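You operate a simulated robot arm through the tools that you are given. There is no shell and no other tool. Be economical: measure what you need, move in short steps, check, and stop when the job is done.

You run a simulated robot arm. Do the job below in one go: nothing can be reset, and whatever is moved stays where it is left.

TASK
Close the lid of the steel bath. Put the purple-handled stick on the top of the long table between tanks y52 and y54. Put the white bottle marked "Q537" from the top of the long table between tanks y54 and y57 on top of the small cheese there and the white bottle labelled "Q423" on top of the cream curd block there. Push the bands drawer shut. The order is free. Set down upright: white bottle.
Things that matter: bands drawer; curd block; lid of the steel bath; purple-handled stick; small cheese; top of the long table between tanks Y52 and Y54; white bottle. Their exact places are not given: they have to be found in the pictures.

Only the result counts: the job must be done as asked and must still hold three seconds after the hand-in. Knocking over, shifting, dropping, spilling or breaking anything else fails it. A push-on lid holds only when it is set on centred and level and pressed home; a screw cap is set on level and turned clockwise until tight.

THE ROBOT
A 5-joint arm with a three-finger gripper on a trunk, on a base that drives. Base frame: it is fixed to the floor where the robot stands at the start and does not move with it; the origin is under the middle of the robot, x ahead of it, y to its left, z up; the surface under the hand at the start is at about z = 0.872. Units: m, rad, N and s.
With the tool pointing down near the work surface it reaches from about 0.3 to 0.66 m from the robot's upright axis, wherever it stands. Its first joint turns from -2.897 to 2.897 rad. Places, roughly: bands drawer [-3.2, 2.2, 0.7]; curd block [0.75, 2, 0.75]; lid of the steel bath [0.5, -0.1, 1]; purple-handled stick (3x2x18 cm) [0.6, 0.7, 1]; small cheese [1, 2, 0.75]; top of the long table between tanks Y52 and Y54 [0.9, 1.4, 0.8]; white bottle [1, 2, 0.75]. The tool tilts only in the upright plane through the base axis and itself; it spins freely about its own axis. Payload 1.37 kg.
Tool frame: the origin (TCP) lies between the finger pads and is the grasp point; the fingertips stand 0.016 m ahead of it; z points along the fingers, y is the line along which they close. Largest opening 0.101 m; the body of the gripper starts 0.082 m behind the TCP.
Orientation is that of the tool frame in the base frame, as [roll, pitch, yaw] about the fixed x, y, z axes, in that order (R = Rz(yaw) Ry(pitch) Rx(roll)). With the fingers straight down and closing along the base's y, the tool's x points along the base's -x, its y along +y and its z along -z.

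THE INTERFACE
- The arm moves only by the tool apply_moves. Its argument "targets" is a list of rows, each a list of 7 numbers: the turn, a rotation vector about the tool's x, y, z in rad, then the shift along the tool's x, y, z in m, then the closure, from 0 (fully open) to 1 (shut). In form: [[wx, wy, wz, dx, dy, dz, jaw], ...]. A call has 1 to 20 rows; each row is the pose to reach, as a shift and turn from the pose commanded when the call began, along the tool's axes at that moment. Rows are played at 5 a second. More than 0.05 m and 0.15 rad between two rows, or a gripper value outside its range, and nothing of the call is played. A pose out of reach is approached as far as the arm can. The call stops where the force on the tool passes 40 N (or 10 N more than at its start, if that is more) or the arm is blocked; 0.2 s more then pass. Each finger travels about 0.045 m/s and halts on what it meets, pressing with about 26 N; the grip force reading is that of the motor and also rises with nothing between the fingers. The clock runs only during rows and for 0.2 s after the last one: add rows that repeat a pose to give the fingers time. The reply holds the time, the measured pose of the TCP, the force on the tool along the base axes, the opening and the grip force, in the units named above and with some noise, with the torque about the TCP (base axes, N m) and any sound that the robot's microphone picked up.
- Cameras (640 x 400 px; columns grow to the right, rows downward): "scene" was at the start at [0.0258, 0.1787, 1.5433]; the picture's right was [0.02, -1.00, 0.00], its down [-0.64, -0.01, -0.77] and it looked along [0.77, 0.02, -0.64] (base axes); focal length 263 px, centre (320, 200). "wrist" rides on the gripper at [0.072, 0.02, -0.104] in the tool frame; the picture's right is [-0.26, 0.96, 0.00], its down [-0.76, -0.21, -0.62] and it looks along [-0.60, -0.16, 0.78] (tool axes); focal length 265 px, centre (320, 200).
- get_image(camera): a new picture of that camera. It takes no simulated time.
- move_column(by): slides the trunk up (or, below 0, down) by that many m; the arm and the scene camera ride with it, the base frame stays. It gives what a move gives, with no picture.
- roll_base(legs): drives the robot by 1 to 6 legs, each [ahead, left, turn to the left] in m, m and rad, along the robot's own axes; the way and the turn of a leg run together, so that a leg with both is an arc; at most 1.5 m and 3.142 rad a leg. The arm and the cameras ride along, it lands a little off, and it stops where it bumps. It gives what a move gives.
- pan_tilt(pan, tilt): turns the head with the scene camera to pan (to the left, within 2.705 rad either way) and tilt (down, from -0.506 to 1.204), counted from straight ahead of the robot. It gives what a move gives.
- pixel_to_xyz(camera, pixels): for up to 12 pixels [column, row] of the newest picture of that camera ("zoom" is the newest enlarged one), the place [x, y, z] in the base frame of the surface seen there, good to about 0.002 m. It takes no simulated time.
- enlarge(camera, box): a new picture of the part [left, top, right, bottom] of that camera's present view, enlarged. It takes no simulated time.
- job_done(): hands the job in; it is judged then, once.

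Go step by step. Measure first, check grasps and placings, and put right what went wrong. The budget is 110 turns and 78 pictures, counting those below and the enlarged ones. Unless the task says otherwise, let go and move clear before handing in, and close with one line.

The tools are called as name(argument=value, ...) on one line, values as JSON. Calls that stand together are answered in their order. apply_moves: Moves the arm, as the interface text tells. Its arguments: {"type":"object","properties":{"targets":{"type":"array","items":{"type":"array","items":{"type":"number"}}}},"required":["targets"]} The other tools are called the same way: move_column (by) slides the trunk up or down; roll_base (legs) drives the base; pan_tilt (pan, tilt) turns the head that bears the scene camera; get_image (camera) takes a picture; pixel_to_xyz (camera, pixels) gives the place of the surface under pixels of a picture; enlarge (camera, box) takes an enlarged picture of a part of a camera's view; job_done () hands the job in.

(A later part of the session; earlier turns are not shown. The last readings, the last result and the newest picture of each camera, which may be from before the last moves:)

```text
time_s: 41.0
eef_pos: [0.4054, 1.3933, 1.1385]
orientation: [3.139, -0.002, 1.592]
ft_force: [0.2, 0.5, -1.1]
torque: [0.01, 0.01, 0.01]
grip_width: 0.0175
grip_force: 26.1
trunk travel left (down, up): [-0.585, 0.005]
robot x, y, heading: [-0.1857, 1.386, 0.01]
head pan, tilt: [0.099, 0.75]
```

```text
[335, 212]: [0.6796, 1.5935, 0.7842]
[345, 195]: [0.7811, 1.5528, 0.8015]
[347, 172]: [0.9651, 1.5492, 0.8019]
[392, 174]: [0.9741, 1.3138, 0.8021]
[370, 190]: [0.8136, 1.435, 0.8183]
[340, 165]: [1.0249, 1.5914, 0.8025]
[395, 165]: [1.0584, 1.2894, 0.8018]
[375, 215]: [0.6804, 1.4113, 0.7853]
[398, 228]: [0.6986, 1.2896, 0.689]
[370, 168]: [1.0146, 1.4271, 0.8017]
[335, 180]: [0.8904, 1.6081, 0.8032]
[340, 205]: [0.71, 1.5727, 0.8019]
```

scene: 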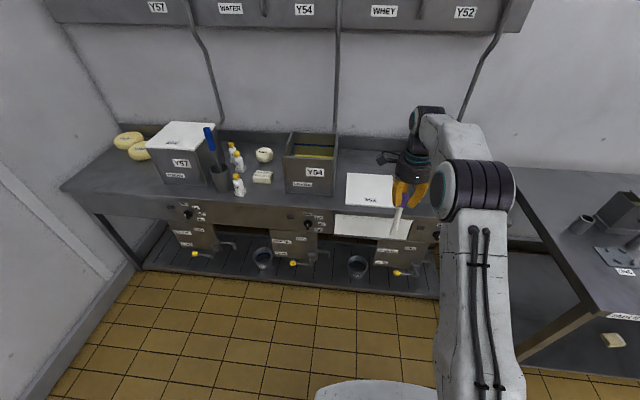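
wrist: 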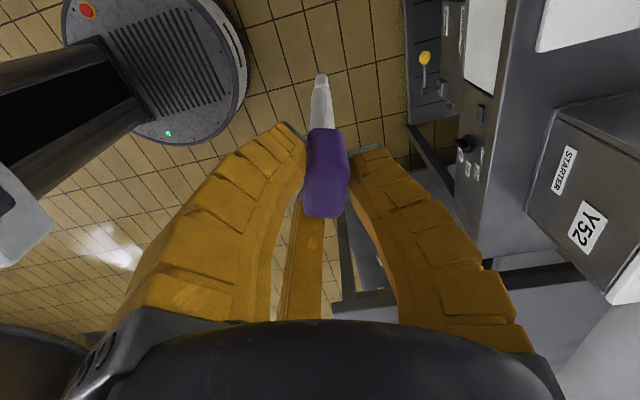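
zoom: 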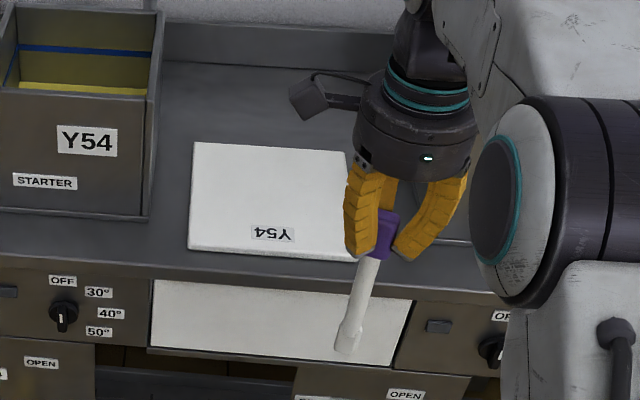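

The stick is still held, if a bit shifted. The table top is z≈0.802 with its front edge at x≈0.675, and the Y54 lid covers roughly y 1.33–1.55. The free spot is the gap between that lid and tank Y52, near y≈1.25. I'll spin another 90° so the camera ends on top, and move the base right and forward.

apply_moves(targets=[[0, 0, 0.143, 0, 0, 0, 1], [0, 0, 0.286, 0, 0, 0, 1], [0, 0, 0.428, 0, 0, 0, 1], [0, 0, 0.571, 0, 0, 0, 1], [0, 0, 0.714, 0, 0, 0, 1], [0, 0, 0.857, 0, 0, 0, 1], [0, 0, 1.0, 0, 0, 0, 1], [0, 0, 1.142, 0, 0, 0, 1], [0, 0, 1.285, 0, 0, 0, 1], [0, 0, 1.428, 0, 0, 0, 1], [0, 0, 1.549, 0, 0, 0, 1], [0, 0, 1.549, 0, 0, 0, 1]])

roll_base(legs=[[0, -0.13, -0.01]])

get_image(camera="wrist")

```text
time_s: 43.6
eef_pos: [0.4057, 1.3755, 1.1402]
orientation: [3.141, -0.003, 0.112]
ft_force: [-0.2, 0.5, -0.2]
torque: [-0.02, -0.01, 0.0]
grip_width: 0.0173
grip_force: 26.3
out of reach, approached as far as the arm can: row 11, 12
trunk travel left (down, up): [-0.585, 0.005]
robot x, y, heading: [-0.1869, 1.3858, 0.01]
head pan, tilt: [0.099, 0.75]
```

```text
time_s: 44.9
eef_pos: [0.4063, 1.2382, 1.1409]
orientation: [-3.141, -0.004, 0.1]
ft_force: [-0.5, -0.3, -0.6]
torque: [0.03, -0.01, -0.02]
grip_width: 0.0174
grip_force: 26.0
trunk travel left (down, up): [-0.585, 0.005]
robot x, y, heading: [-0.1849, 1.2557, 0.002]
head pan, tilt: [0.099, 0.75]
```

```text
44 pictures are left
```

wrist: 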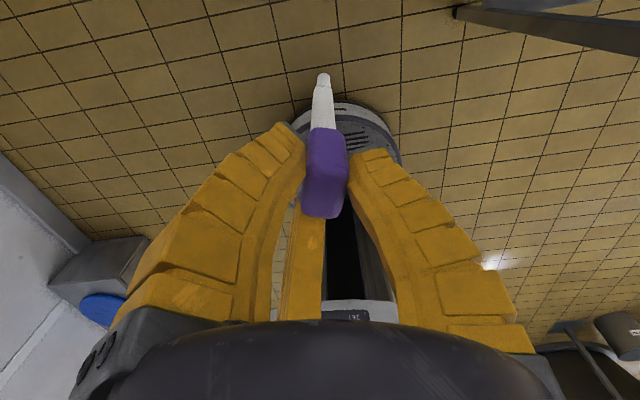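

The spin stops near 3.0 rad, which is close enough. I'll look at the gap by tank Y52 from here.

pan_tilt(pan=-0.1, tilt=0.7)

enlarge(camera="scene", box=[240, 110, 440, 250])

```text
time_s: 45.6
eef_pos: [0.4061, 1.2397, 1.1401]
orientation: [3.14, -0.002, 0.102]
ft_force: [-0.6, -0.7, -0.3]
torque: [0.01, -0.01, 0.0]
grip_width: 0.017
grip_force: 25.9
trunk travel left (down, up): [-0.585, 0.005]
robot x, y, heading: [-0.1855, 1.2551, -0.001]
head pan, tilt: [-0.099, 0.7]
```

```text
2.86 times, centred on (340, 180) of scene
```

zoom: 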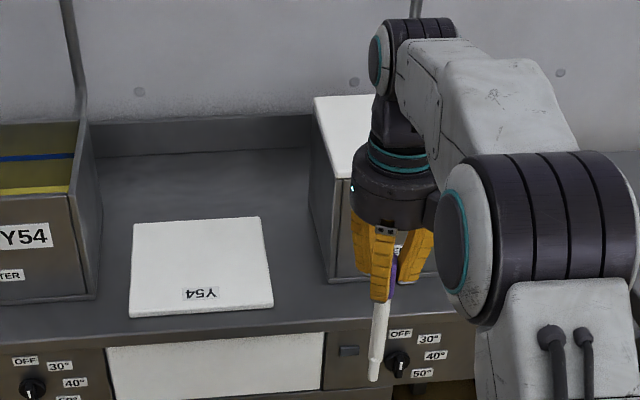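

pixel_to_xyz(camera="zoom", pixels=[[262, 220], [275, 300], [285, 300], [278, 225], [318, 235], [330, 278], [335, 290], [315, 100], [300, 270], [132, 312], [300, 165], [100, 295]])

```text
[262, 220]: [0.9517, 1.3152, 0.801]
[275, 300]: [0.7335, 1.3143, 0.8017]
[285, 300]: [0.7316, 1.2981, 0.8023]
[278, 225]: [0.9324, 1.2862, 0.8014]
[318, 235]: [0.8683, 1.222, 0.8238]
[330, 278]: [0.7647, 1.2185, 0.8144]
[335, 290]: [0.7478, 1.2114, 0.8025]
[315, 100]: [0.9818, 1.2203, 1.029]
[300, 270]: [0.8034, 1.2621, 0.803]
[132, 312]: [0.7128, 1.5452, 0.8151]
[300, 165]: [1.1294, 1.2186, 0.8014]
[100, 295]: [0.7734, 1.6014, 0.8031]
```

The free gap runs y 1.22 (tank Y52, front x≈0.765, height 1.03) to 1.315 (lid edge). I'll lay the stick along x at y≈1.268, with the handle near x 0.70–0.74. First I'll shift the base, then tilt the tool to 75°.

roll_base(legs=[[0, 0.028, 0]])

apply_moves(targets=[[-0.017, 0.13, 0, 0, 0, 0, 1], [-0.034, 0.26, 0, 0, 0, 0, 1], [-0.051, 0.39, 0, 0, 0, 0, 1], [-0.068, 0.52, 0, 0, 0, 0, 1], [-0.085, 0.65, 0, 0, 0, 0, 1], [-0.102, 0.78, 0, 0, 0, 0, 1], [-0.119, 0.91, 0, 0, 0, 0, 1], [-0.136, 1.04, 0, 0, 0, 0, 1], [-0.153, 1.17, 0, 0, 0, 0, 1], [-0.17, 1.3, 0, 0, 0, 0, 1], [-0.17, 1.3, 0, 0, 0, 0, 1]])

get_image(camera="wrist")

```text
time_s: 46.4
eef_pos: [0.4051, 1.2686, 1.1414]
orientation: [3.138, -0.004, 0.102]
ft_force: [-0.5, 0.0, -0.7]
torque: [-0.09, 0.0, 0.02]
grip_width: 0.0169
grip_force: 25.8
trunk travel left (down, up): [-0.585, 0.005]
robot x, y, heading: [-0.1839, 1.2843, -0.003]
head pan, tilt: [-0.099, 0.7]
```

```text
time_s: 48.8
eef_pos: [0.4058, 1.2675, 1.1403]
orientation: [2.678, -1.283, 0.452]
ft_force: [-0.2, 0.9, -0.9]
torque: [0.03, 0.03, 0.02]
grip_width: 0.0172
grip_force: 26.5
trunk travel left (down, up): [-0.585, 0.005]
robot x, y, heading: [-0.1858, 1.2807, -0.004]
head pan, tilt: [-0.099, 0.7]
```

```text
42 pictures are left
```

wrist: 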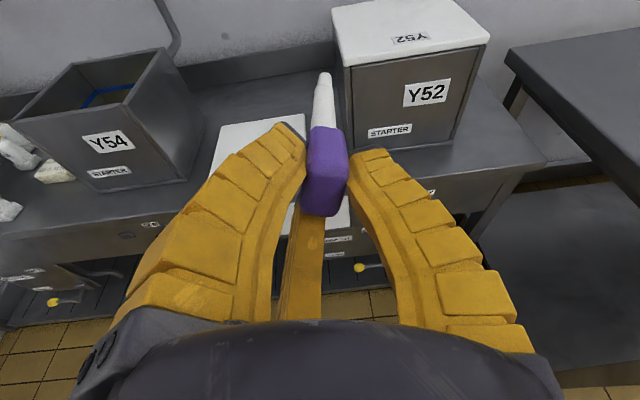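

The stick now points forward, 75° from down. I'll drive 0.31 m ahead and lower the trunk by 0.24.

roll_base(legs=[[0.31, 0, 0]])

move_column(by=-0.23)

get_image(camera="wrist")

get_image(camera="scene")

```text
time_s: 50.9
eef_pos: [0.7209, 1.269, 1.1395]
orientation: [2.677, -1.281, 0.451]
ft_force: [0.3, -0.1, 0.3]
torque: [-0.01, 0.04, 0.02]
grip_width: 0.0173
grip_force: 26.3
trunk travel left (down, up): [-0.585, 0.005]
robot x, y, heading: [0.1286, 1.2831, 0.008]
head pan, tilt: [-0.099, 0.7]
```

```text
time_s: 53.3
eef_pos: [0.7204, 1.2693, 0.9099]
orientation: [2.677, -1.282, 0.454]
ft_force: [0.3, 0.4, -0.9]
torque: [-0.01, 0.04, -0.01]
grip_width: 0.017
grip_force: 25.9
trunk travel left (down, up): [-0.355, 0.235]
robot x, y, heading: [0.129, 1.2839, 0.005]
head pan, tilt: [-0.099, 0.7]
```

```text
41 pictures are left
```

wrist: 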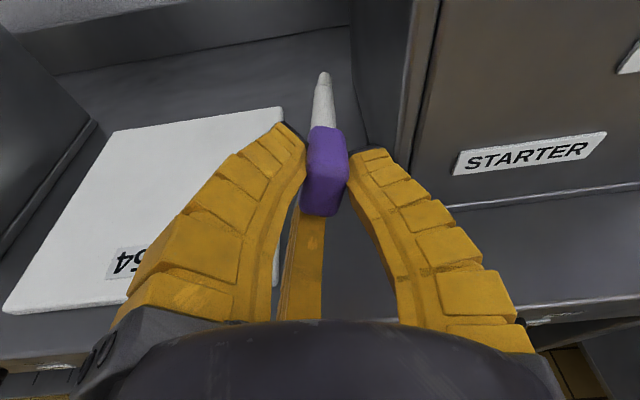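

```text
40 pictures are left
```

scene: 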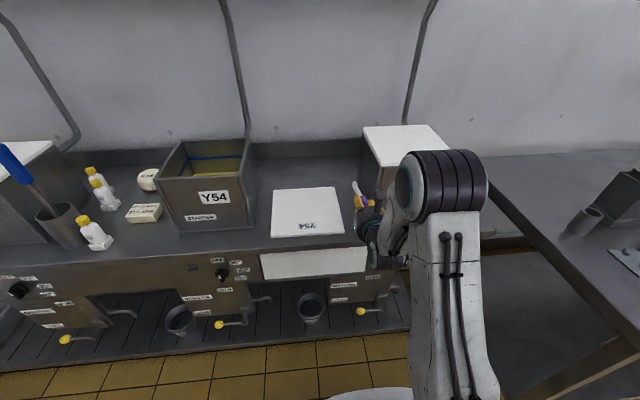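

pixel_to_xyz(camera="wrist", pixels=[[323, 80], [322, 115], [325, 150], [328, 180], [360, 60], [283, 110], [345, 130], [308, 130], [370, 160], [296, 140]])

```text
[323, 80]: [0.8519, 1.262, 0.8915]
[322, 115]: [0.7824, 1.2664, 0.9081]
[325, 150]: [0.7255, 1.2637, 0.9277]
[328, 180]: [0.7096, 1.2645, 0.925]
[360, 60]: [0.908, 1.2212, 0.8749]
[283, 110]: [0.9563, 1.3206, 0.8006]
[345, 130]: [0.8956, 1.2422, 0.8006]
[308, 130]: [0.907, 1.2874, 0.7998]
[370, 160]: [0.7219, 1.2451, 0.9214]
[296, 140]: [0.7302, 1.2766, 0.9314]
```

The tip is in the gap at y 1.262. The gripper body is still in front of the table edge, so I can level the stick further. I'll tilt +0.17 and lower a bit more.

apply_moves(targets=[[-0.011, 0.085, 0, 0, 0, 0, 1], [-0.022, 0.169, 0, 0, 0, 0, 1], [-0.022, 0.169, 0, 0, 0, 0, 1]])

move_column(by=-0.065)

enlarge(camera="scene", box=[300, 150, 440, 260])

enlarge(camera="wrist", box=[240, 40, 440, 240])

```text
time_s: 54.1
eef_pos: [0.7186, 1.269, 0.9096]
orientation: [2.15, -1.413, 0.971]
ft_force: [-0.7, 0.5, -0.4]
torque: [-0.01, -0.01, 0.0]
grip_width: 0.017
grip_force: 25.8
trunk travel left (down, up): [-0.355, 0.235]
robot x, y, heading: [0.1297, 1.2854, 0.007]
head pan, tilt: [-0.099, 0.7]
```

```text
time_s: 55.2
eef_pos: [0.7198, 1.2692, 0.8456]
orientation: [2.155, -1.414, 0.967]
ft_force: [-0.1, -0.3, -0.6]
torque: [0.0, 0.02, 0.02]
grip_width: 0.017
grip_force: 25.8
trunk travel left (down, up): [-0.29, 0.3]
robot x, y, heading: [0.1327, 1.2857, 0.003]
head pan, tilt: [-0.099, 0.7]
```

```text
3.64 times, centred on (370, 205) of scene
```

zoom: 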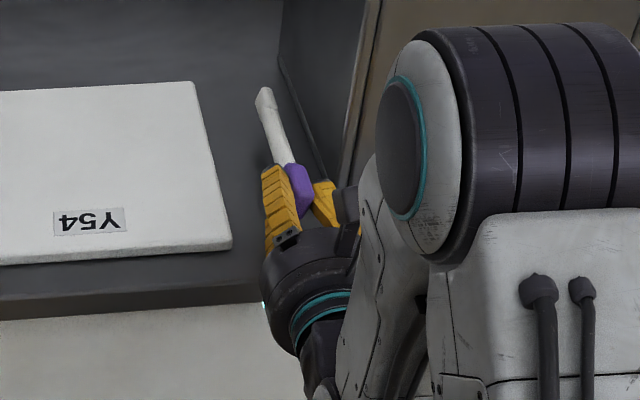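

```text
2.00 times, centred on (340, 140) of wrist
```

zoom: 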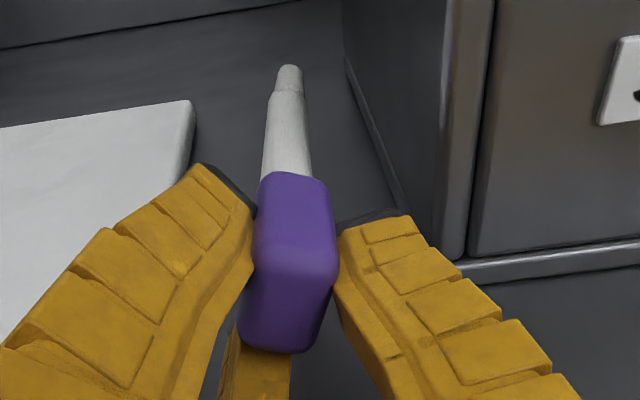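

move_column(by=-0.012)

pixel_to_xyz(camera="zoom", pixels=[[288, 75], [285, 150], [290, 200], [290, 300]])

```text
time_s: 55.8
eef_pos: [0.719, 1.2699, 0.8363]
orientation: [2.112, -1.418, 1.009]
ft_force: [3.9, 6.4, 13.2]
torque: [0.3, 0.28, -0.22]
grip_width: 0.0135
grip_force: 26.4
trunk travel left (down, up): [-0.278, 0.312]
robot x, y, heading: [0.1289, 1.2836, 0.003]
head pan, tilt: [-0.099, 0.7]
```

```text
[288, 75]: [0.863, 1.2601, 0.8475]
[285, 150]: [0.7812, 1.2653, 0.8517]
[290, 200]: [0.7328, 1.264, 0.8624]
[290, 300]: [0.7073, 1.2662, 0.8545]
```

Contact is at 13 N. I'll open the fingers gradually while rising slightly, so the lower finger doesn't press on the table.

apply_moves(targets=[[0, 0, 0, 0.004, 0, 0, 0.85], [0, 0, 0, 0.01, 0, 0, 0.75], [0, 0, 0, 0.016, 0, 0, 0.65], [0, 0, 0, 0.02, 0, 0, 0.55], [0, 0, 0, 0.02, 0, 0, 0.55], [0, 0, 0, 0.02, 0, 0, 0.55]])

get_image(camera="wrist")

```text
time_s: 57.2
eef_pos: [0.723, 1.2712, 0.853]
orientation: [2.155, -1.413, 0.97]
ft_force: [0.5, 0.6, 0.1]
torque: [0.01, 0.03, -0.03]
grip_width: 0.0497
grip_force: 3.2
trunk travel left (down, up): [-0.278, 0.312]
robot x, y, heading: [0.1315, 1.2873, 0.006]
head pan, tilt: [-0.099, 0.7]
```

```text
37 pictures are left
```

wrist: 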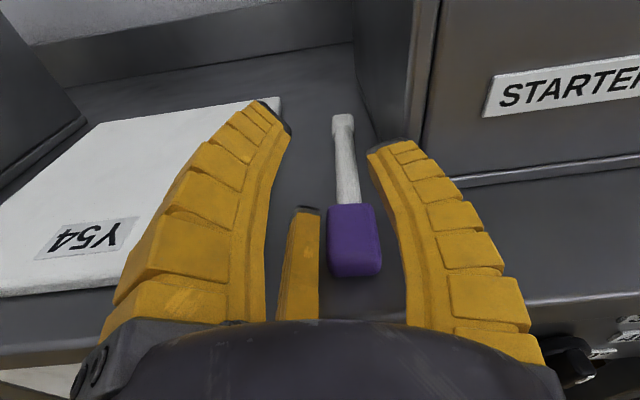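

The stick lies on the table (handle at (355,240)), clear of the fingers. I'll drive straight back and verify.

roll_base(legs=[[-0.28, 0, 0]])

get_image(camera="wrist")

pixel_to_xyz(camera="wrist", pixels=[[320, 120], [330, 140]])

```text
time_s: 59.1
eef_pos: [0.4459, 1.2693, 0.853]
orientation: [2.153, -1.413, 0.969]
ft_force: [-0.2, -0.7, -0.9]
torque: [0.02, 0.01, -0.01]
grip_width: 0.0493
grip_force: 3.0
trunk travel left (down, up): [-0.278, 0.312]
robot x, y, heading: [-0.1392, 1.2851, 0.006]
head pan, tilt: [-0.099, 0.7]
```

```text
36 pictures are left
```

wrist: 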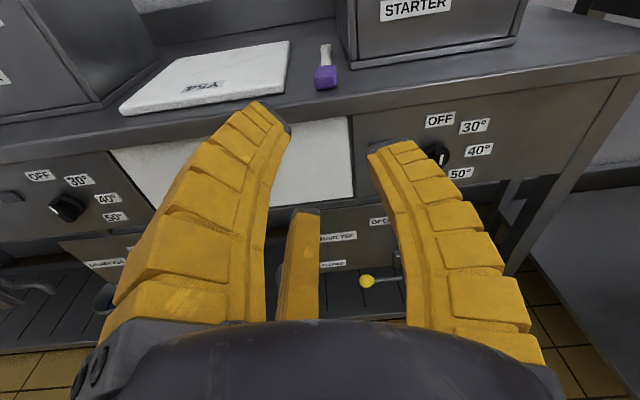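

```text
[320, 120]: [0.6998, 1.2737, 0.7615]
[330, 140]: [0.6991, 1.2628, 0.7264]
```

The stick is lying on the table between Y52 and Y54. Next I'll raise the trunk, return the tool to straight down, and drive left to the bottles.

move_column(by=0.25)

apply_moves(targets=[[0.019, -0.145, 0, 0, 0, 0, 0.3], [0.038, -0.29, 0, 0, 0, 0, 0.3], [0.057, -0.435, 0, 0, 0, 0, 0.3], [0.076, -0.58, 0, 0, 0, 0, 0.3], [0.095, -0.725, 0, 0, 0, 0, 0.3], [0.114, -0.87, 0, 0, 0, 0, 0.3], [0.133, -1.015, 0, 0, 0, 0, 0.3], [0.152, -1.16, 0, 0, 0, 0, 0.3], [0.171, -1.305, 0, 0, 0, 0, 0.3], [0.192, -1.467, 0, 0, 0, 0, 0.3], [0.192, -1.467, 0, 0, 0, 0, 0.3]])

roll_base(legs=[[0, 0.7, 0]])

pan_tilt(pan=-0.1, tilt=0.6)

get_image(camera="scene")

```text
time_s: 61.7
eef_pos: [0.4452, 1.2706, 1.1021]
orientation: [2.155, -1.415, 0.968]
ft_force: [0.3, 0.1, 0.2]
torque: [0.02, -0.01, 0.04]
grip_width: 0.0494
grip_force: 3.2
trunk travel left (down, up): [-0.528, 0.062]
robot x, y, heading: [-0.1468, 1.2806, 0.003]
head pan, tilt: [-0.099, 0.7]
```

```text
refused: row 10 steps farther than a row can; nothing moved
```

```text
time_s: 65.5
eef_pos: [0.4456, 1.9703, 1.103]
orientation: [2.153, -1.414, 0.968]
ft_force: [-0.4, 0.9, 1.3]
torque: [-0.03, -0.01, -0.01]
grip_width: 0.0495
grip_force: 2.9
trunk travel left (down, up): [-0.528, 0.062]
robot x, y, heading: [-0.1479, 1.9796, 0.002]
head pan, tilt: [-0.099, 0.7]
```

```text
time_s: 66.2
eef_pos: [0.4458, 1.9697, 1.1031]
orientation: [2.154, -1.414, 0.967]
ft_force: [0.0, -0.1, -0.2]
torque: [0.03, -0.03, -0.01]
grip_width: 0.0497
grip_force: 2.9
trunk travel left (down, up): [-0.528, 0.062]
robot x, y, heading: [-0.1465, 1.9822, -0.001]
head pan, tilt: [-0.099, 0.6]
```

```text
35 pictures are left
```

scene: 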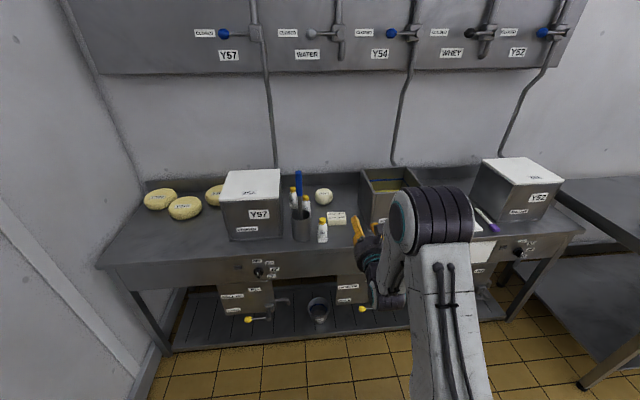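

enlarge(camera="scene", box=[275, 165, 375, 250])

pixel_to_xyz(camera="zoom", pixels=[[130, 100], [185, 165], [300, 280], [300, 330], [310, 130], [390, 240], [390, 275], [160, 290], [170, 230], [310, 170], [460, 200], [400, 330]])

```text
4.71 times, centred on (325, 208) of scene
```

zoom: 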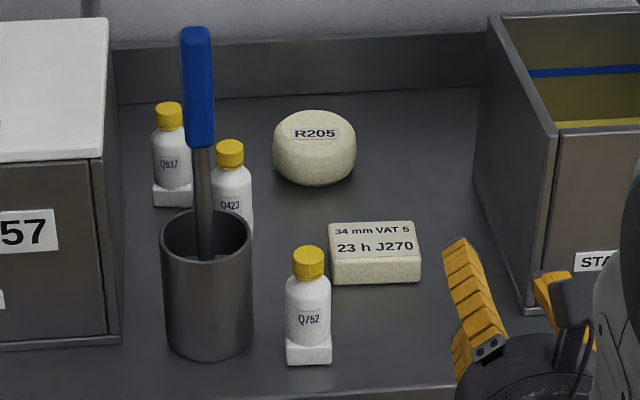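

```text
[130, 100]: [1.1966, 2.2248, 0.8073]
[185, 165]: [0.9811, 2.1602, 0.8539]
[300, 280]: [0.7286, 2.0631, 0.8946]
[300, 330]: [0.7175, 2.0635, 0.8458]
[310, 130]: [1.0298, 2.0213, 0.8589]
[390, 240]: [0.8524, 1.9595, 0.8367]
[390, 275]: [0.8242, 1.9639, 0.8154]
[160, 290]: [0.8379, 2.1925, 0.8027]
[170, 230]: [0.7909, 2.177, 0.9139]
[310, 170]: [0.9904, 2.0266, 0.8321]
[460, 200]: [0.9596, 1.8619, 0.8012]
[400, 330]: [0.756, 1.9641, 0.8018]
```

pixel_to_xyz(camera="zoom", pixels=[[168, 106], [168, 120], [157, 160], [173, 160], [172, 195], [158, 198], [230, 143], [230, 160], [222, 190], [238, 190], [246, 215], [236, 225]])

pixel_to_xyz(camera="zoom", pixels=[[335, 226], [405, 226], [415, 254], [335, 258], [372, 240], [315, 116], [280, 140], [350, 140], [318, 182], [108, 150], [205, 40], [215, 150]])

```text
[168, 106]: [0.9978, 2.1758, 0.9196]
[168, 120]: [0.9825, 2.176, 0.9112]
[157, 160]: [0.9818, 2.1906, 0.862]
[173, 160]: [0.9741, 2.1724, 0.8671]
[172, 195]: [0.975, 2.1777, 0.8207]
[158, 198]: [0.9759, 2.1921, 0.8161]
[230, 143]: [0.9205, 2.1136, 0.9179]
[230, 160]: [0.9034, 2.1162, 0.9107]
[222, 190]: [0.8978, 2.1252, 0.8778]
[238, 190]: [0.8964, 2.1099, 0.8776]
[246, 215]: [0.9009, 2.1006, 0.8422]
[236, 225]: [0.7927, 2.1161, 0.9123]
```

```text
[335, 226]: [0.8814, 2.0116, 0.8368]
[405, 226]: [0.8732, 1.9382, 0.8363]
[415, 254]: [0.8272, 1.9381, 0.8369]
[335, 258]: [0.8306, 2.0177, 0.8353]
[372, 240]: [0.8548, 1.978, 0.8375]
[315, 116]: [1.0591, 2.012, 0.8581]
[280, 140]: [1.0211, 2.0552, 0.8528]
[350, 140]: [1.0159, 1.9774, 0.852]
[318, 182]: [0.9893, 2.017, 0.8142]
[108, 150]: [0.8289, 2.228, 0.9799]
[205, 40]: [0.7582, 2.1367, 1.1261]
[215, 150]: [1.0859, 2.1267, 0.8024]
```

Q537 is at about (0.994,2.175), Q423 at (0.917,2.113), the curd block centre at (0.854,1.977) with top 0.837, and the cheese centre at (1.03,2.017) with top 0.859. I'll untilt the tool and measure the blue stick and tank lid, which are obstacles.

pixel_to_xyz(camera="zoom", pixels=[[195, 28], [195, 80], [200, 140], [203, 190], [206, 235], [165, 225], [248, 225], [207, 215], [205, 350], [90, 140], [60, 60], [308, 250]])

apply_moves(targets=[[0.017, -0.132, 0, 0, 0, 0, 0.3], [0.035, -0.265, 0, 0, 0, 0, 0.3], [0.052, -0.397, 0, 0, 0, 0, 0.3], [0.07, -0.53, 0, 0, 0, 0, 0.3], [0.087, -0.662, 0, 0, 0, 0, 0.3], [0.105, -0.795, 0, 0, 0, 0, 0.3], [0.122, -0.927, 0, 0, 0, 0, 0.3], [0.14, -1.06, 0, 0, 0, 0, 0.3], [0.157, -1.192, 0, 0, 0, 0, 0.3], [0.175, -1.325, 0, 0, 0, 0, 0.3], [0.192, -1.457, 0, 0, 0, 0, 0.3], [0.192, -1.457, 0, 0, 0, 0, 0.3]])

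move_column(by=0.06)

```text
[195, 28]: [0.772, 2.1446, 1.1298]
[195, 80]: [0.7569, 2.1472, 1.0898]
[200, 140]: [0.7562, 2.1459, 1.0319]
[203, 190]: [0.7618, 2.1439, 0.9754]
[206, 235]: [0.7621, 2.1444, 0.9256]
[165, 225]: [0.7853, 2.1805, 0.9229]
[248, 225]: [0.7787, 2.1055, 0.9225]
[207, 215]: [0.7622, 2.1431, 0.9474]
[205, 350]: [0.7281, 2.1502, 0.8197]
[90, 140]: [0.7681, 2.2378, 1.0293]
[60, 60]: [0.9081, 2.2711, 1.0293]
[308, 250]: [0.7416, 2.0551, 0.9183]
```

```text
time_s: 68.8
eef_pos: [0.4449, 1.9699, 1.1037]
orientation: [3.141, -0.014, 0.105]
ft_force: [0.0, 0.5, -0.2]
torque: [0.04, 0.0, 0.0]
grip_width: 0.0736
grip_force: 2.2
trunk travel left (down, up): [-0.528, 0.062]
robot x, y, heading: [-0.1497, 1.9861, 0.002]
head pan, tilt: [-0.099, 0.6]
```

```text
time_s: 69.8
eef_pos: [0.4447, 1.9687, 1.1627]
orientation: [3.138, -0.013, 0.105]
ft_force: [-0.3, -0.2, -0.7]
torque: [0.0, -0.02, -0.03]
grip_width: 0.0735
grip_force: 1.8
trunk travel left (down, up): [-0.588, 0.002]
robot x, y, heading: [-0.1471, 1.9822, 0.002]
head pan, tilt: [-0.099, 0.6]
```

The blue stick stands at (0.768,2.145) with its top at 1.13. Tank Y57's right side is at y≈2.226 and 1.03 high. Approaching both bottles from the right-front (azimuth ~28°) with the tool tilted ~25° forward avoids both. I'll drive to about (0.36,1.80).

roll_base(legs=[[0, -0.182, 0], [0.51, 0, 0]])

pan_tilt(pan=0.1, tilt=0.8)

get_image(camera="scene")

```text
time_s: 73.9
eef_pos: [0.9613, 1.7803, 1.1631]
orientation: [3.141, -0.014, 0.095]
ft_force: [-0.1, 0.1, 0.3]
torque: [0.01, 0.01, 0.01]
grip_width: 0.0735
grip_force: 1.3
trunk travel left (down, up): [-0.588, 0.002]
robot x, y, heading: [0.3688, 1.8048, -0.015]
head pan, tilt: [-0.099, 0.6]
```

```text
time_s: 74.7
eef_pos: [0.9622, 1.78, 1.1626]
orientation: [3.14, -0.014, 0.095]
ft_force: [0.1, -0.4, 0.1]
torque: [0.0, 0.01, -0.02]
grip_width: 0.0737
grip_force: 2.2
trunk travel left (down, up): [-0.588, 0.002]
robot x, y, heading: [0.3716, 1.8007, -0.015]
head pan, tilt: [0.099, 0.799]
```

```text
33 pictures are left
```

scene: 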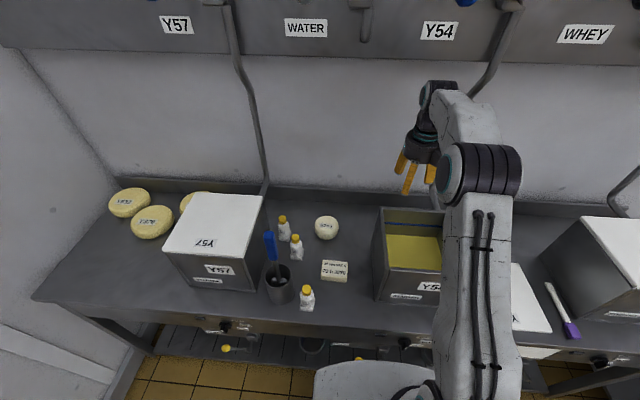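

The base reached x=0.371 without a bump. I'll enlarge the bottle group and re-measure.

enlarge(camera="scene", box=[240, 200, 360, 320])

pixel_to_xyz(camera="scene", pixels=[[295, 235], [295, 241], [297, 250], [291, 252], [303, 253], [282, 216], [283, 221], [285, 232], [279, 234], [290, 234], [326, 228], [334, 268]])

```text
3.33 times, centred on (300, 260) of scene
```

zoom: 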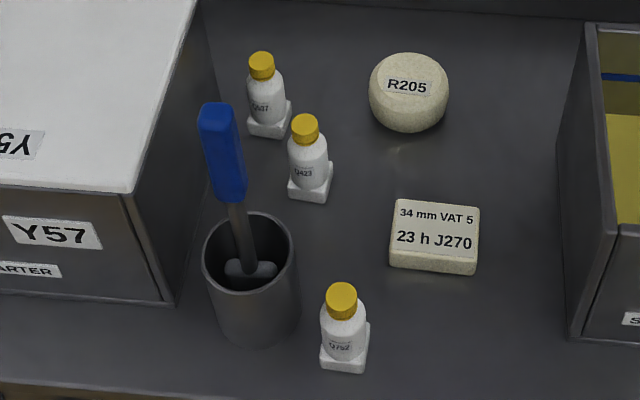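

```text
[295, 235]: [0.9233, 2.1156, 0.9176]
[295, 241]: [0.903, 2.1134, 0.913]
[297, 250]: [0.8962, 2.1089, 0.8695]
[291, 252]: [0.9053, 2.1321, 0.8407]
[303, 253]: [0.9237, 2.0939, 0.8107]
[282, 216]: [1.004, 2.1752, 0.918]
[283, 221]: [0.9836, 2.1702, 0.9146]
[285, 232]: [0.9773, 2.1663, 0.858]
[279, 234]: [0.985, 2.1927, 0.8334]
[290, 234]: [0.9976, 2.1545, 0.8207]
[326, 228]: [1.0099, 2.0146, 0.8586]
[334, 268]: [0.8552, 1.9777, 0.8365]
```

pixel_to_xyz(camera="zoom", pixels=[[304, 125], [262, 61], [341, 293], [376, 90], [440, 90], [408, 60], [408, 115], [398, 205], [476, 208], [473, 262], [393, 252], [310, 160]])

```text
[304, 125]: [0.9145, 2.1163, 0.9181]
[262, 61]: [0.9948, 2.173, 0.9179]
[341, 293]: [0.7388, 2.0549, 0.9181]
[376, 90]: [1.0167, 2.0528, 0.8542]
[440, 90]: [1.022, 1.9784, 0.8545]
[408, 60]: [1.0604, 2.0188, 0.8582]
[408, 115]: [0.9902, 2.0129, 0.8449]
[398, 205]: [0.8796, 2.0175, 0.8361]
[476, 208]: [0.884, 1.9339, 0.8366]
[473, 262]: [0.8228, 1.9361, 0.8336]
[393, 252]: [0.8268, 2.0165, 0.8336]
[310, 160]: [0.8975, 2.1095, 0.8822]
```

I now have Q423 at (0.915,2.114), Q537 at (0.995,2.173), the curd at (0.854,1.976) with top 0.836, and the cheese at (1.025,2.0155) with top 0.8586. I'll swing the arm to azimuth 30° at height.

apply_moves(targets=[[0, 0, -0.07, -0.0005, -0.0414, 0, 0.4], [0, 0, -0.14, -0.0044, -0.0824, 0, 0.4], [0, 0, -0.21, -0.0112, -0.1226, 0, 0.4], [0, 0, -0.28, -0.0207, -0.1619, 0, 0.4], [0, 0, -0.35, -0.033, -0.2, 0, 0.4], [0, 0, -0.42, -0.0478, -0.237, 0, 0.4], [0, 0, -0.49, -0.065, -0.2724, 0, 0.4], [0, 0, -0.558, -0.0852, -0.3049, 0, 0.4], [0, 0, -0.558, -0.0852, -0.3049, 0, 0.4]])

```text
time_s: 76.7
eef_pos: [0.8614, 2.055, 1.1597]
orientation: [3.141, -0.012, 0.665]
ft_force: [-0.2, -0.3, 0.4]
torque: [0.03, -0.03, 0.0]
grip_width: 0.064
grip_force: 2.5
out of reach, approached as far as the arm can: row 2, 3, 4, 5, 6, 7, 8, 9
trunk travel left (down, up): [-0.588, 0.002]
robot x, y, heading: [0.3675, 1.8014, -0.016]
head pan, tilt: [0.099, 0.799]
```

The spin limit interfered a little. I'll add spin slack and finish the azimuth.

apply_moves(targets=[[0, 0, -0.1, 0.005, -0.012, 0, 0.4], [0, 0, -0.2, 0.0105, -0.0248, 0, 0.4], [0, 0, -0.2, 0.0105, -0.0248, 0, 0.4]])

```text
time_s: 77.5
eef_pos: [0.8544, 2.0792, 1.1606]
orientation: [3.138, -0.011, 0.852]
ft_force: [0.0, -0.2, -0.1]
torque: [-0.02, -0.01, 0.01]
grip_width: 0.0639
grip_force: 2.7
trunk travel left (down, up): [-0.588, 0.002]
robot x, y, heading: [0.3658, 1.7989, -0.013]
head pan, tilt: [0.099, 0.799]
```

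I'll tilt 25° toward the bottle and position for the approach, then lower with the trunk.

apply_moves(targets=[[-0.035, 0.103, 0, 0.004, 0.001, 0, 0.4], [-0.071, 0.206, 0, 0.007, 0.002, 0, 0.4], [-0.106, 0.309, 0, 0.01, 0.003, 0, 0.4], [-0.142, 0.412, 0, 0.0142, 0.0044, 0, 0.4], [-0.142, 0.412, 0, 0.0142, 0.0044, 0, 0.4]])

move_column(by=-0.15)

get_image(camera="wrist")

```text
time_s: 78.7
eef_pos: [0.8713, 2.0793, 1.1619]
orientation: [3.001, -0.428, 0.888]
ft_force: [0.2, -0.9, 0.2]
torque: [0.0, 0.0, -0.03]
grip_width: 0.0639
grip_force: 2.4
out of reach, approached as far as the arm can: row 2, 3, 4, 5
trunk travel left (down, up): [-0.588, 0.002]
robot x, y, heading: [0.3697, 1.8008, -0.014]
head pan, tilt: [0.099, 0.799]
```

```text
time_s: 80.4
eef_pos: [0.8719, 2.08, 1.0118]
orientation: [3.003, -0.426, 0.891]
ft_force: [0.1, 0.8, 0.5]
torque: [-0.01, 0.05, 0.0]
grip_width: 0.0641
grip_force: 2.7
trunk travel left (down, up): [-0.438, 0.152]
robot x, y, heading: [0.366, 1.801, -0.009]
head pan, tilt: [0.099, 0.799]
```

```text
31 pictures are left
```

wrist: 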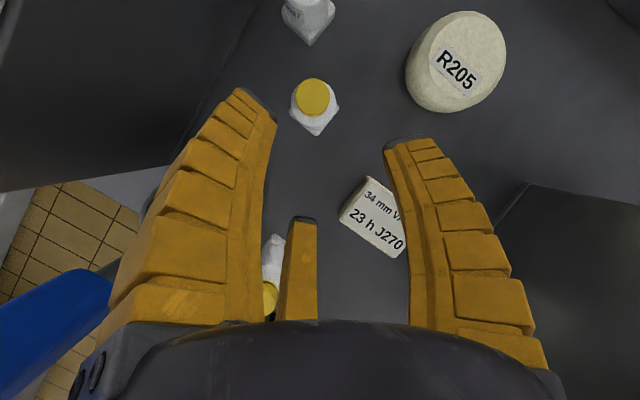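

The arm's axis appears to sit ~0.064 m ahead of the robot centre, which explains the offset. I'll move along the axis with a lateral correction and stop partway to check.

apply_moves(targets=[[0, 0, 0, -0.005, -0.005, 0.02, 0.4], [0, 0, 0, -0.0091, -0.0087, 0.045, 0.4], [0, 0, 0, -0.0091, -0.0087, 0.08, 0.4], [0, 0, 0, -0.0091, -0.0087, 0.08, 0.4]])

get_image(camera="wrist")

pixel_to_xyz(camera="wrist", pixels=[[320, 120], [320, 135], [320, 150]])

```text
time_s: 81.4
eef_pos: [0.8913, 2.0978, 0.9331]
orientation: [3.005, -0.428, 0.891]
ft_force: [0.5, 1.1, -0.5]
torque: [0.0, -0.02, -0.02]
grip_width: 0.0642
grip_force: 2.5
trunk travel left (down, up): [-0.438, 0.152]
robot x, y, heading: [0.369, 1.8003, -0.01]
head pan, tilt: [0.099, 0.799]
```

```text
30 pictures are left
```

wrist: 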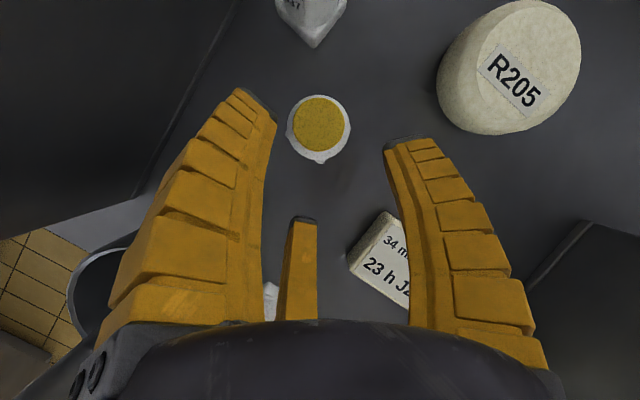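

```text
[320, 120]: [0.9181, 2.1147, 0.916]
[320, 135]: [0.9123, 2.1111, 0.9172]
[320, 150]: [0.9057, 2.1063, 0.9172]
```

The cap centre is at (0.917,2.114), and the projected end point of the move matches it. I'll finish the approach and close.

apply_moves(targets=[[0, 0, 0, 0, 0, 0.025, 0.4], [0, 0, 0, 0, 0, 0.05, 0.4], [0, 0, 0, 0, 0, 0.068, 0.4], [0, 0, 0, 0, 0, 0.068, 0.4], [0, 0, 0, 0, 0, 0.068, 0.5], [0, 0, 0, 0, 0, 0.068, 0.6], [0, 0, 0, 0, 0, 0.068, 0.7], [0, 0, 0, 0, 0, 0.068, 0.7], [0, 0, 0, 0, 0, 0.068, 0.7]])

get_image(camera="wrist")

```text
time_s: 83.4
eef_pos: [0.9157, 2.1126, 0.8728]
orientation: [3.004, -0.429, 0.892]
ft_force: [-1.7, -1.3, 2.7]
torque: [-0.23, 0.12, -0.02]
grip_width: 0.0412
grip_force: 26.1
trunk travel left (down, up): [-0.438, 0.152]
robot x, y, heading: [0.3681, 1.8015, -0.016]
head pan, tilt: [0.099, 0.799]
```

```text
29 pictures are left
```

wrist: 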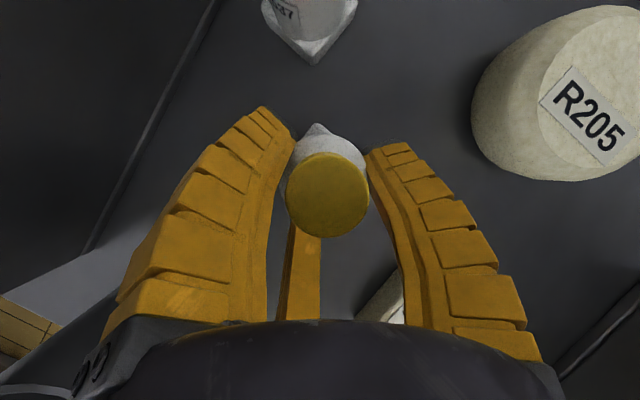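

Q423 is gripped at 0.0412 with all fingers touching. I'll lift 0.08 with the trunk, then carry it over the curd block.

move_column(by=0.08)

apply_moves(targets=[[-0.0187, -0.0057, 0.0408, -0.0331, 0.0115, -0.0136, 0.8], [-0.0374, -0.0114, 0.0817, -0.0662, 0.023, -0.0271, 0.8], [-0.0561, -0.0171, 0.1225, -0.0994, 0.0344, -0.0407, 0.8], [-0.0748, -0.0228, 0.1633, -0.1325, 0.0459, -0.0543, 0.8], [-0.0748, -0.0228, 0.1633, -0.1325, 0.0459, -0.0543, 0.8]])

get_image(camera="scene")

```text
time_s: 84.6
eef_pos: [0.9153, 2.1141, 0.9524]
orientation: [3.004, -0.428, 0.889]
ft_force: [0.3, 0.1, -1.9]
torque: [-0.03, -0.01, 0.0]
grip_width: 0.0405
grip_force: 25.8
trunk travel left (down, up): [-0.518, 0.072]
robot x, y, heading: [0.3661, 1.8028, -0.013]
head pan, tilt: [0.099, 0.799]
```

```text
time_s: 85.8
eef_pos: [0.8535, 1.9747, 0.953]
orientation: [3.008, -0.427, 0.708]
ft_force: [0.0, -0.2, -1.0]
torque: [0.02, -0.03, -0.02]
grip_width: 0.041
grip_force: 25.7
trunk travel left (down, up): [-0.518, 0.072]
robot x, y, heading: [0.3671, 1.803, -0.006]
head pan, tilt: [0.099, 0.799]
```

```text
28 pictures are left
```

scene: 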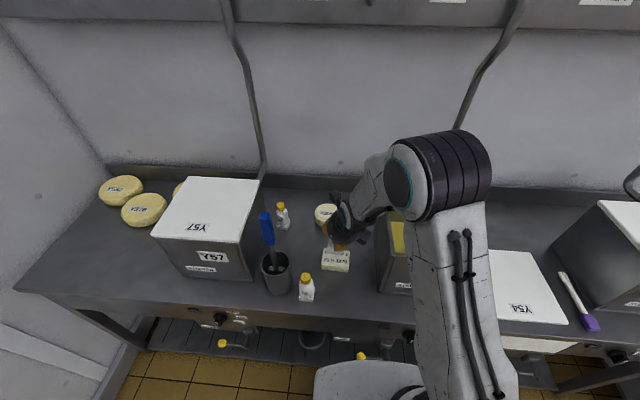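

enlarge(camera="scene", box=[290, 190, 380, 280])

pixel_to_xyz(camera="zoom", pixels=[[290, 320], [330, 270], [280, 260], [320, 240], [300, 255], [320, 255], [310, 245], [290, 265]])

```text
4.44 times, centred on (335, 235) of scene
```

zoom: 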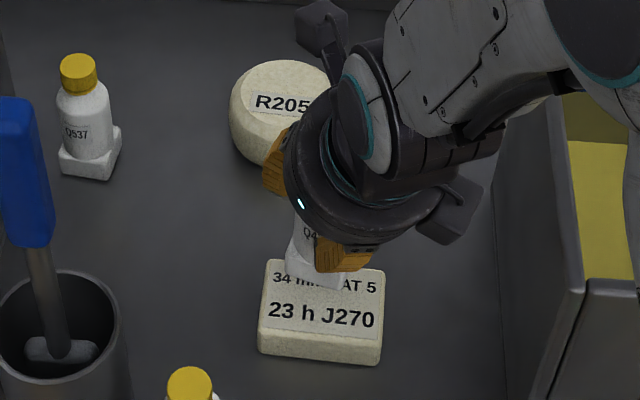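

```text
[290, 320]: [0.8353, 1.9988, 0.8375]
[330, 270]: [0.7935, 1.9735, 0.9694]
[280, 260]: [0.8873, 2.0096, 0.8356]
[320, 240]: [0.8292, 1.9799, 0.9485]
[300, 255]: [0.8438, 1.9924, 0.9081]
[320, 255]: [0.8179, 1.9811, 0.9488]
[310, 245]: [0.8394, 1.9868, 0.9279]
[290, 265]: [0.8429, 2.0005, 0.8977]
```

The bottle hangs over the block's centre with its base at about 0.882. I'll lower to just above contact, then finish.

move_column(by=-0.042)

move_column(by=-0.004)

```text
time_s: 86.6
eef_pos: [0.8541, 1.9767, 0.9117]
orientation: [3.009, -0.429, 0.709]
ft_force: [0.1, 0.5, -1.6]
torque: [0.0, 0.03, -0.01]
grip_width: 0.0405
grip_force: 25.3
trunk travel left (down, up): [-0.476, 0.114]
robot x, y, heading: [0.3676, 1.801, -0.014]
head pan, tilt: [0.099, 0.799]
```

```text
time_s: 87.2
eef_pos: [0.8543, 1.9763, 0.9073]
orientation: [3.006, -0.428, 0.708]
ft_force: [-0.3, -0.1, 2.1]
torque: [-0.06, 0.1, -0.03]
grip_width: 0.0408
grip_force: 26.2
trunk travel left (down, up): [-0.472, 0.118]
robot x, y, heading: [0.3684, 1.8067, -0.011]
head pan, tilt: [0.099, 0.799]
```

Contact is felt (force -1.6 → +2.1 N). I'll open gradually and back out along the tool axis.

apply_moves(targets=[[0, 0, 0, 0, 0, 0, 0.6], [0, 0, 0, 0, 0, 0, 0.55], [0, 0, 0, 0, 0, 0, 0.45], [0, 0, 0, 0, 0, 0, 0.38], [0, 0, 0, 0, 0, 0, 0.38], [0, 0, 0, 0, 0, -0.03, 0.38], [0, 0, 0, 0, 0, -0.065, 0.38], [0, 0, 0, 0, 0, -0.1, 0.38], [0, 0, 0, 0, 0, -0.1, 0.38]])

get_image(camera="wrist")

```text
time_s: 89.2
eef_pos: [0.814, 1.9587, 0.9989]
orientation: [3.006, -0.428, 0.709]
ft_force: [-0.3, 0.1, -1.0]
torque: [0.0, -0.01, 0.0]
grip_width: 0.066
grip_force: 2.4
trunk travel left (down, up): [-0.472, 0.118]
robot x, y, heading: [0.3696, 1.8035, -0.015]
head pan, tilt: [0.099, 0.799]
```

```text
26 pictures are left
```

wrist: 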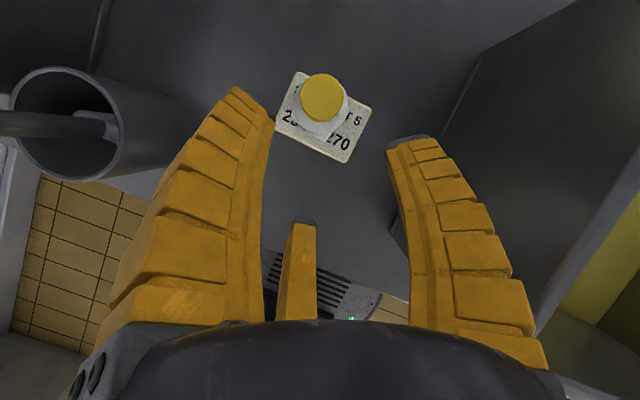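

Q423 stands on the curd block. I'll raise, then swing over to behind and above Q537 with the camera spun slightly away from tank Y57.

move_column(by=0.1)

apply_moves(targets=[[0.0138, 0.0042, -0.01, 0.0335, -0.0106, 0.0139, 0.38], [0.0277, 0.0083, -0.02, 0.067, -0.0213, 0.0278, 0.38], [0.0415, 0.0125, -0.03, 0.1004, -0.0319, 0.0417, 0.38], [0.0553, 0.0167, -0.04, 0.1339, -0.0425, 0.0555, 0.38], [0.0692, 0.0208, -0.05, 0.1674, -0.0532, 0.0694, 0.38], [0.083, 0.025, -0.06, 0.2009, -0.0638, 0.0833, 0.38], [0.083, 0.025, -0.06, 0.2009, -0.0638, 0.0833, 0.38]])

get_image(camera="wrist")

get_image(camera="scene")

```text
time_s: 90.5
eef_pos: [0.8146, 1.9595, 1.0981]
orientation: [3.007, -0.427, 0.709]
ft_force: [0.9, -0.1, 1.0]
torque: [0.02, -0.02, 0.01]
grip_width: 0.0657
grip_force: 2.3
trunk travel left (down, up): [-0.572, 0.018]
robot x, y, heading: [0.3687, 1.7973, -0.015]
head pan, tilt: [0.099, 0.799]
```

```text
time_s: 92.1
eef_pos: [0.9475, 2.1407, 1.0994]
orientation: [3.056, -0.445, 0.776]
ft_force: [0.0, -0.4, 0.1]
torque: [0.0, 0.0, -0.02]
grip_width: 0.0658
grip_force: 2.1
trunk travel left (down, up): [-0.572, 0.018]
robot x, y, heading: [0.3703, 1.8003, -0.012]
head pan, tilt: [0.099, 0.799]
```

```text
25 pictures are left
```

wrist: 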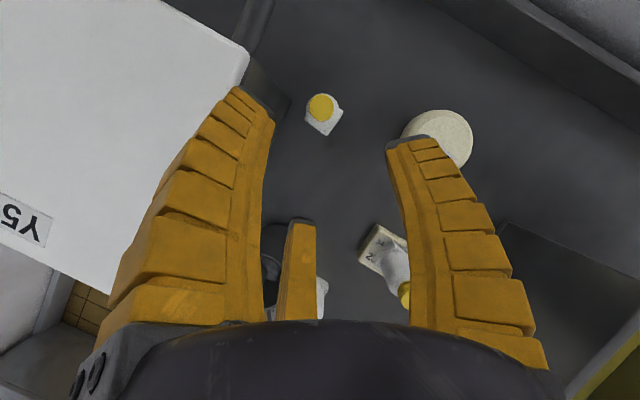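

```text
24 pictures are left
```

scene: 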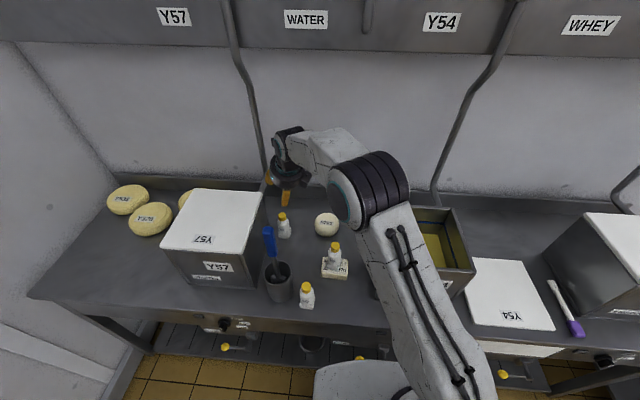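

pixel_to_xyz(camera="wrist", pixels=[[246, 58], [200, 35], [140, 10], [60, 10], [320, 107], [325, 125], [278, 90], [315, 98], [326, 117], [130, 280], [440, 135], [398, 255]])

```text
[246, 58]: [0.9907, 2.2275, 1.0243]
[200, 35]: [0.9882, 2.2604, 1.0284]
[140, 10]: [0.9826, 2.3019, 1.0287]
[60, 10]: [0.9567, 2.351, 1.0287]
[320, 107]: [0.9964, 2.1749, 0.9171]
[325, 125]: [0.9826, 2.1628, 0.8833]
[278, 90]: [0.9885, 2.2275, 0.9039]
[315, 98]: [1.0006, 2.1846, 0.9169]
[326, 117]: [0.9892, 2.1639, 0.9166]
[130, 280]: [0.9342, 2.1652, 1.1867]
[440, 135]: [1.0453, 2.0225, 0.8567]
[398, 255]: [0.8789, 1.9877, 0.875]
```

The lid corner is at (0.99,2.2275) and the cap centre at (0.9955,2.1745), so the approach axis is aligned within 2 mm. I'll lower the trunk and approach partway.

move_column(by=-0.11)

apply_moves(targets=[[0, 0, 0, 0.0013, -0.0014, 0.03, 0.4], [0, 0, 0, 0.0013, -0.0014, 0.065, 0.42], [0, 0, 0, 0.0013, -0.0014, 0.065, 0.42]])

get_image(camera="wrist")

enlarge(camera="scene", box=[220, 160, 350, 270])

```text
time_s: 93.5
eef_pos: [0.948, 2.1418, 0.9891]
orientation: [3.055, -0.444, 0.775]
ft_force: [-0.1, 0.1, 1.4]
torque: [0.02, 0.0, 0.02]
grip_width: 0.0659
grip_force: 2.3
trunk travel left (down, up): [-0.462, 0.128]
robot x, y, heading: [0.3714, 1.7994, -0.01]
head pan, tilt: [0.099, 0.799]
```

```text
time_s: 94.3
eef_pos: [0.9721, 2.1603, 0.9304]
orientation: [3.057, -0.447, 0.777]
ft_force: [0.9, -0.1, 0.4]
torque: [-0.02, -0.02, -0.02]
grip_width: 0.0622
grip_force: 3.1
trunk travel left (down, up): [-0.462, 0.128]
robot x, y, heading: [0.3681, 1.7959, -0.012]
head pan, tilt: [0.099, 0.799]
```

```text
23 pictures are left
```

wrist: 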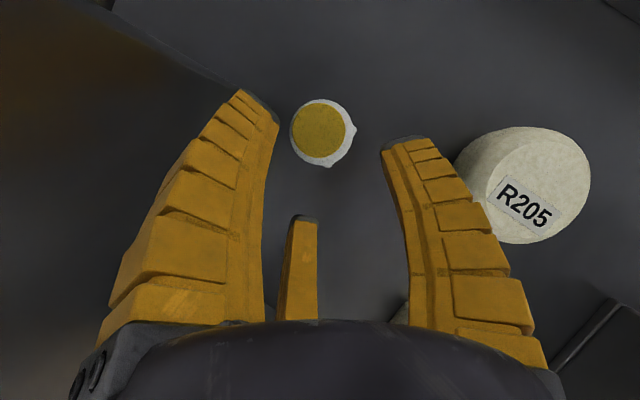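

```text
3.64 times, centred on (285, 215) of scene
```

zoom: 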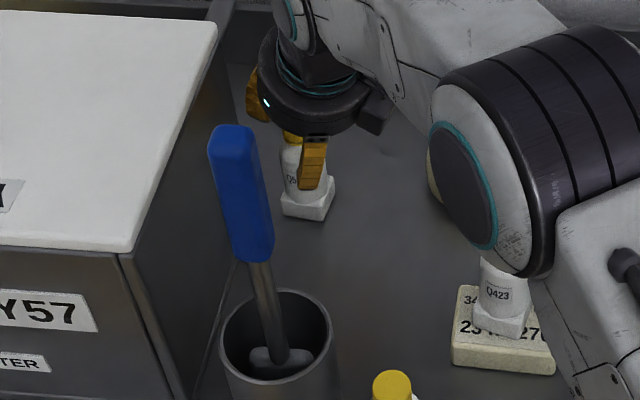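

The elbow drum appears near Q423, so I'll check its height before going on.

pixel_to_xyz(camera="zoom", pixels=[[520, 262], [465, 180], [540, 270], [500, 255], [600, 300], [497, 270], [430, 170]])

```text
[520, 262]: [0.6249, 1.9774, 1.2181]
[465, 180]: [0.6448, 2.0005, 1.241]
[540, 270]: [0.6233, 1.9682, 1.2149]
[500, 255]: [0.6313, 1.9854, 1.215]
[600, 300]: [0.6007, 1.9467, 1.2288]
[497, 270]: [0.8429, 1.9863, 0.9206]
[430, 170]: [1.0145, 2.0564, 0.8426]
```

The drum is at z≈1.21, well clear. I'll finish the approach and grip Q537.

apply_moves(targets=[[0, 0, 0, -0.001, 0.001, 0.025, 0.42], [0, 0, 0, -0.001, 0.001, 0.05, 0.42], [0, 0, 0, -0.001, 0.001, 0.065, 0.42], [0, 0, 0, -0.001, 0.001, 0.065, 0.42], [0, 0, 0, -0.001, 0.001, 0.065, 0.52], [0, 0, 0, -0.001, 0.001, 0.065, 0.62], [0, 0, 0, -0.001, 0.001, 0.065, 0.75], [0, 0, 0, -0.001, 0.001, 0.065, 0.8], [0, 0, 0, -0.001, 0.001, 0.065, 0.8]])

get_image(camera="wrist")

```text
time_s: 96.3
eef_pos: [0.9966, 2.173, 0.8709]
orientation: [3.057, -0.447, 0.776]
ft_force: [-0.3, -0.9, 1.6]
torque: [-0.16, -0.01, 0.0]
grip_width: 0.0408
grip_force: 25.8
trunk travel left (down, up): [-0.462, 0.128]
robot x, y, heading: [0.3679, 1.803, -0.012]
head pan, tilt: [0.099, 0.799]
```

```text
21 pictures are left
```

wrist: 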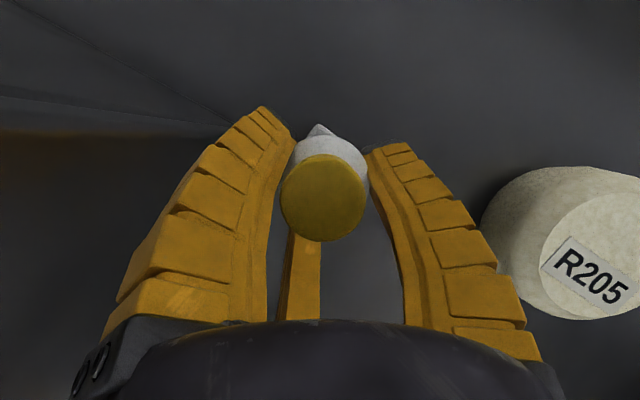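

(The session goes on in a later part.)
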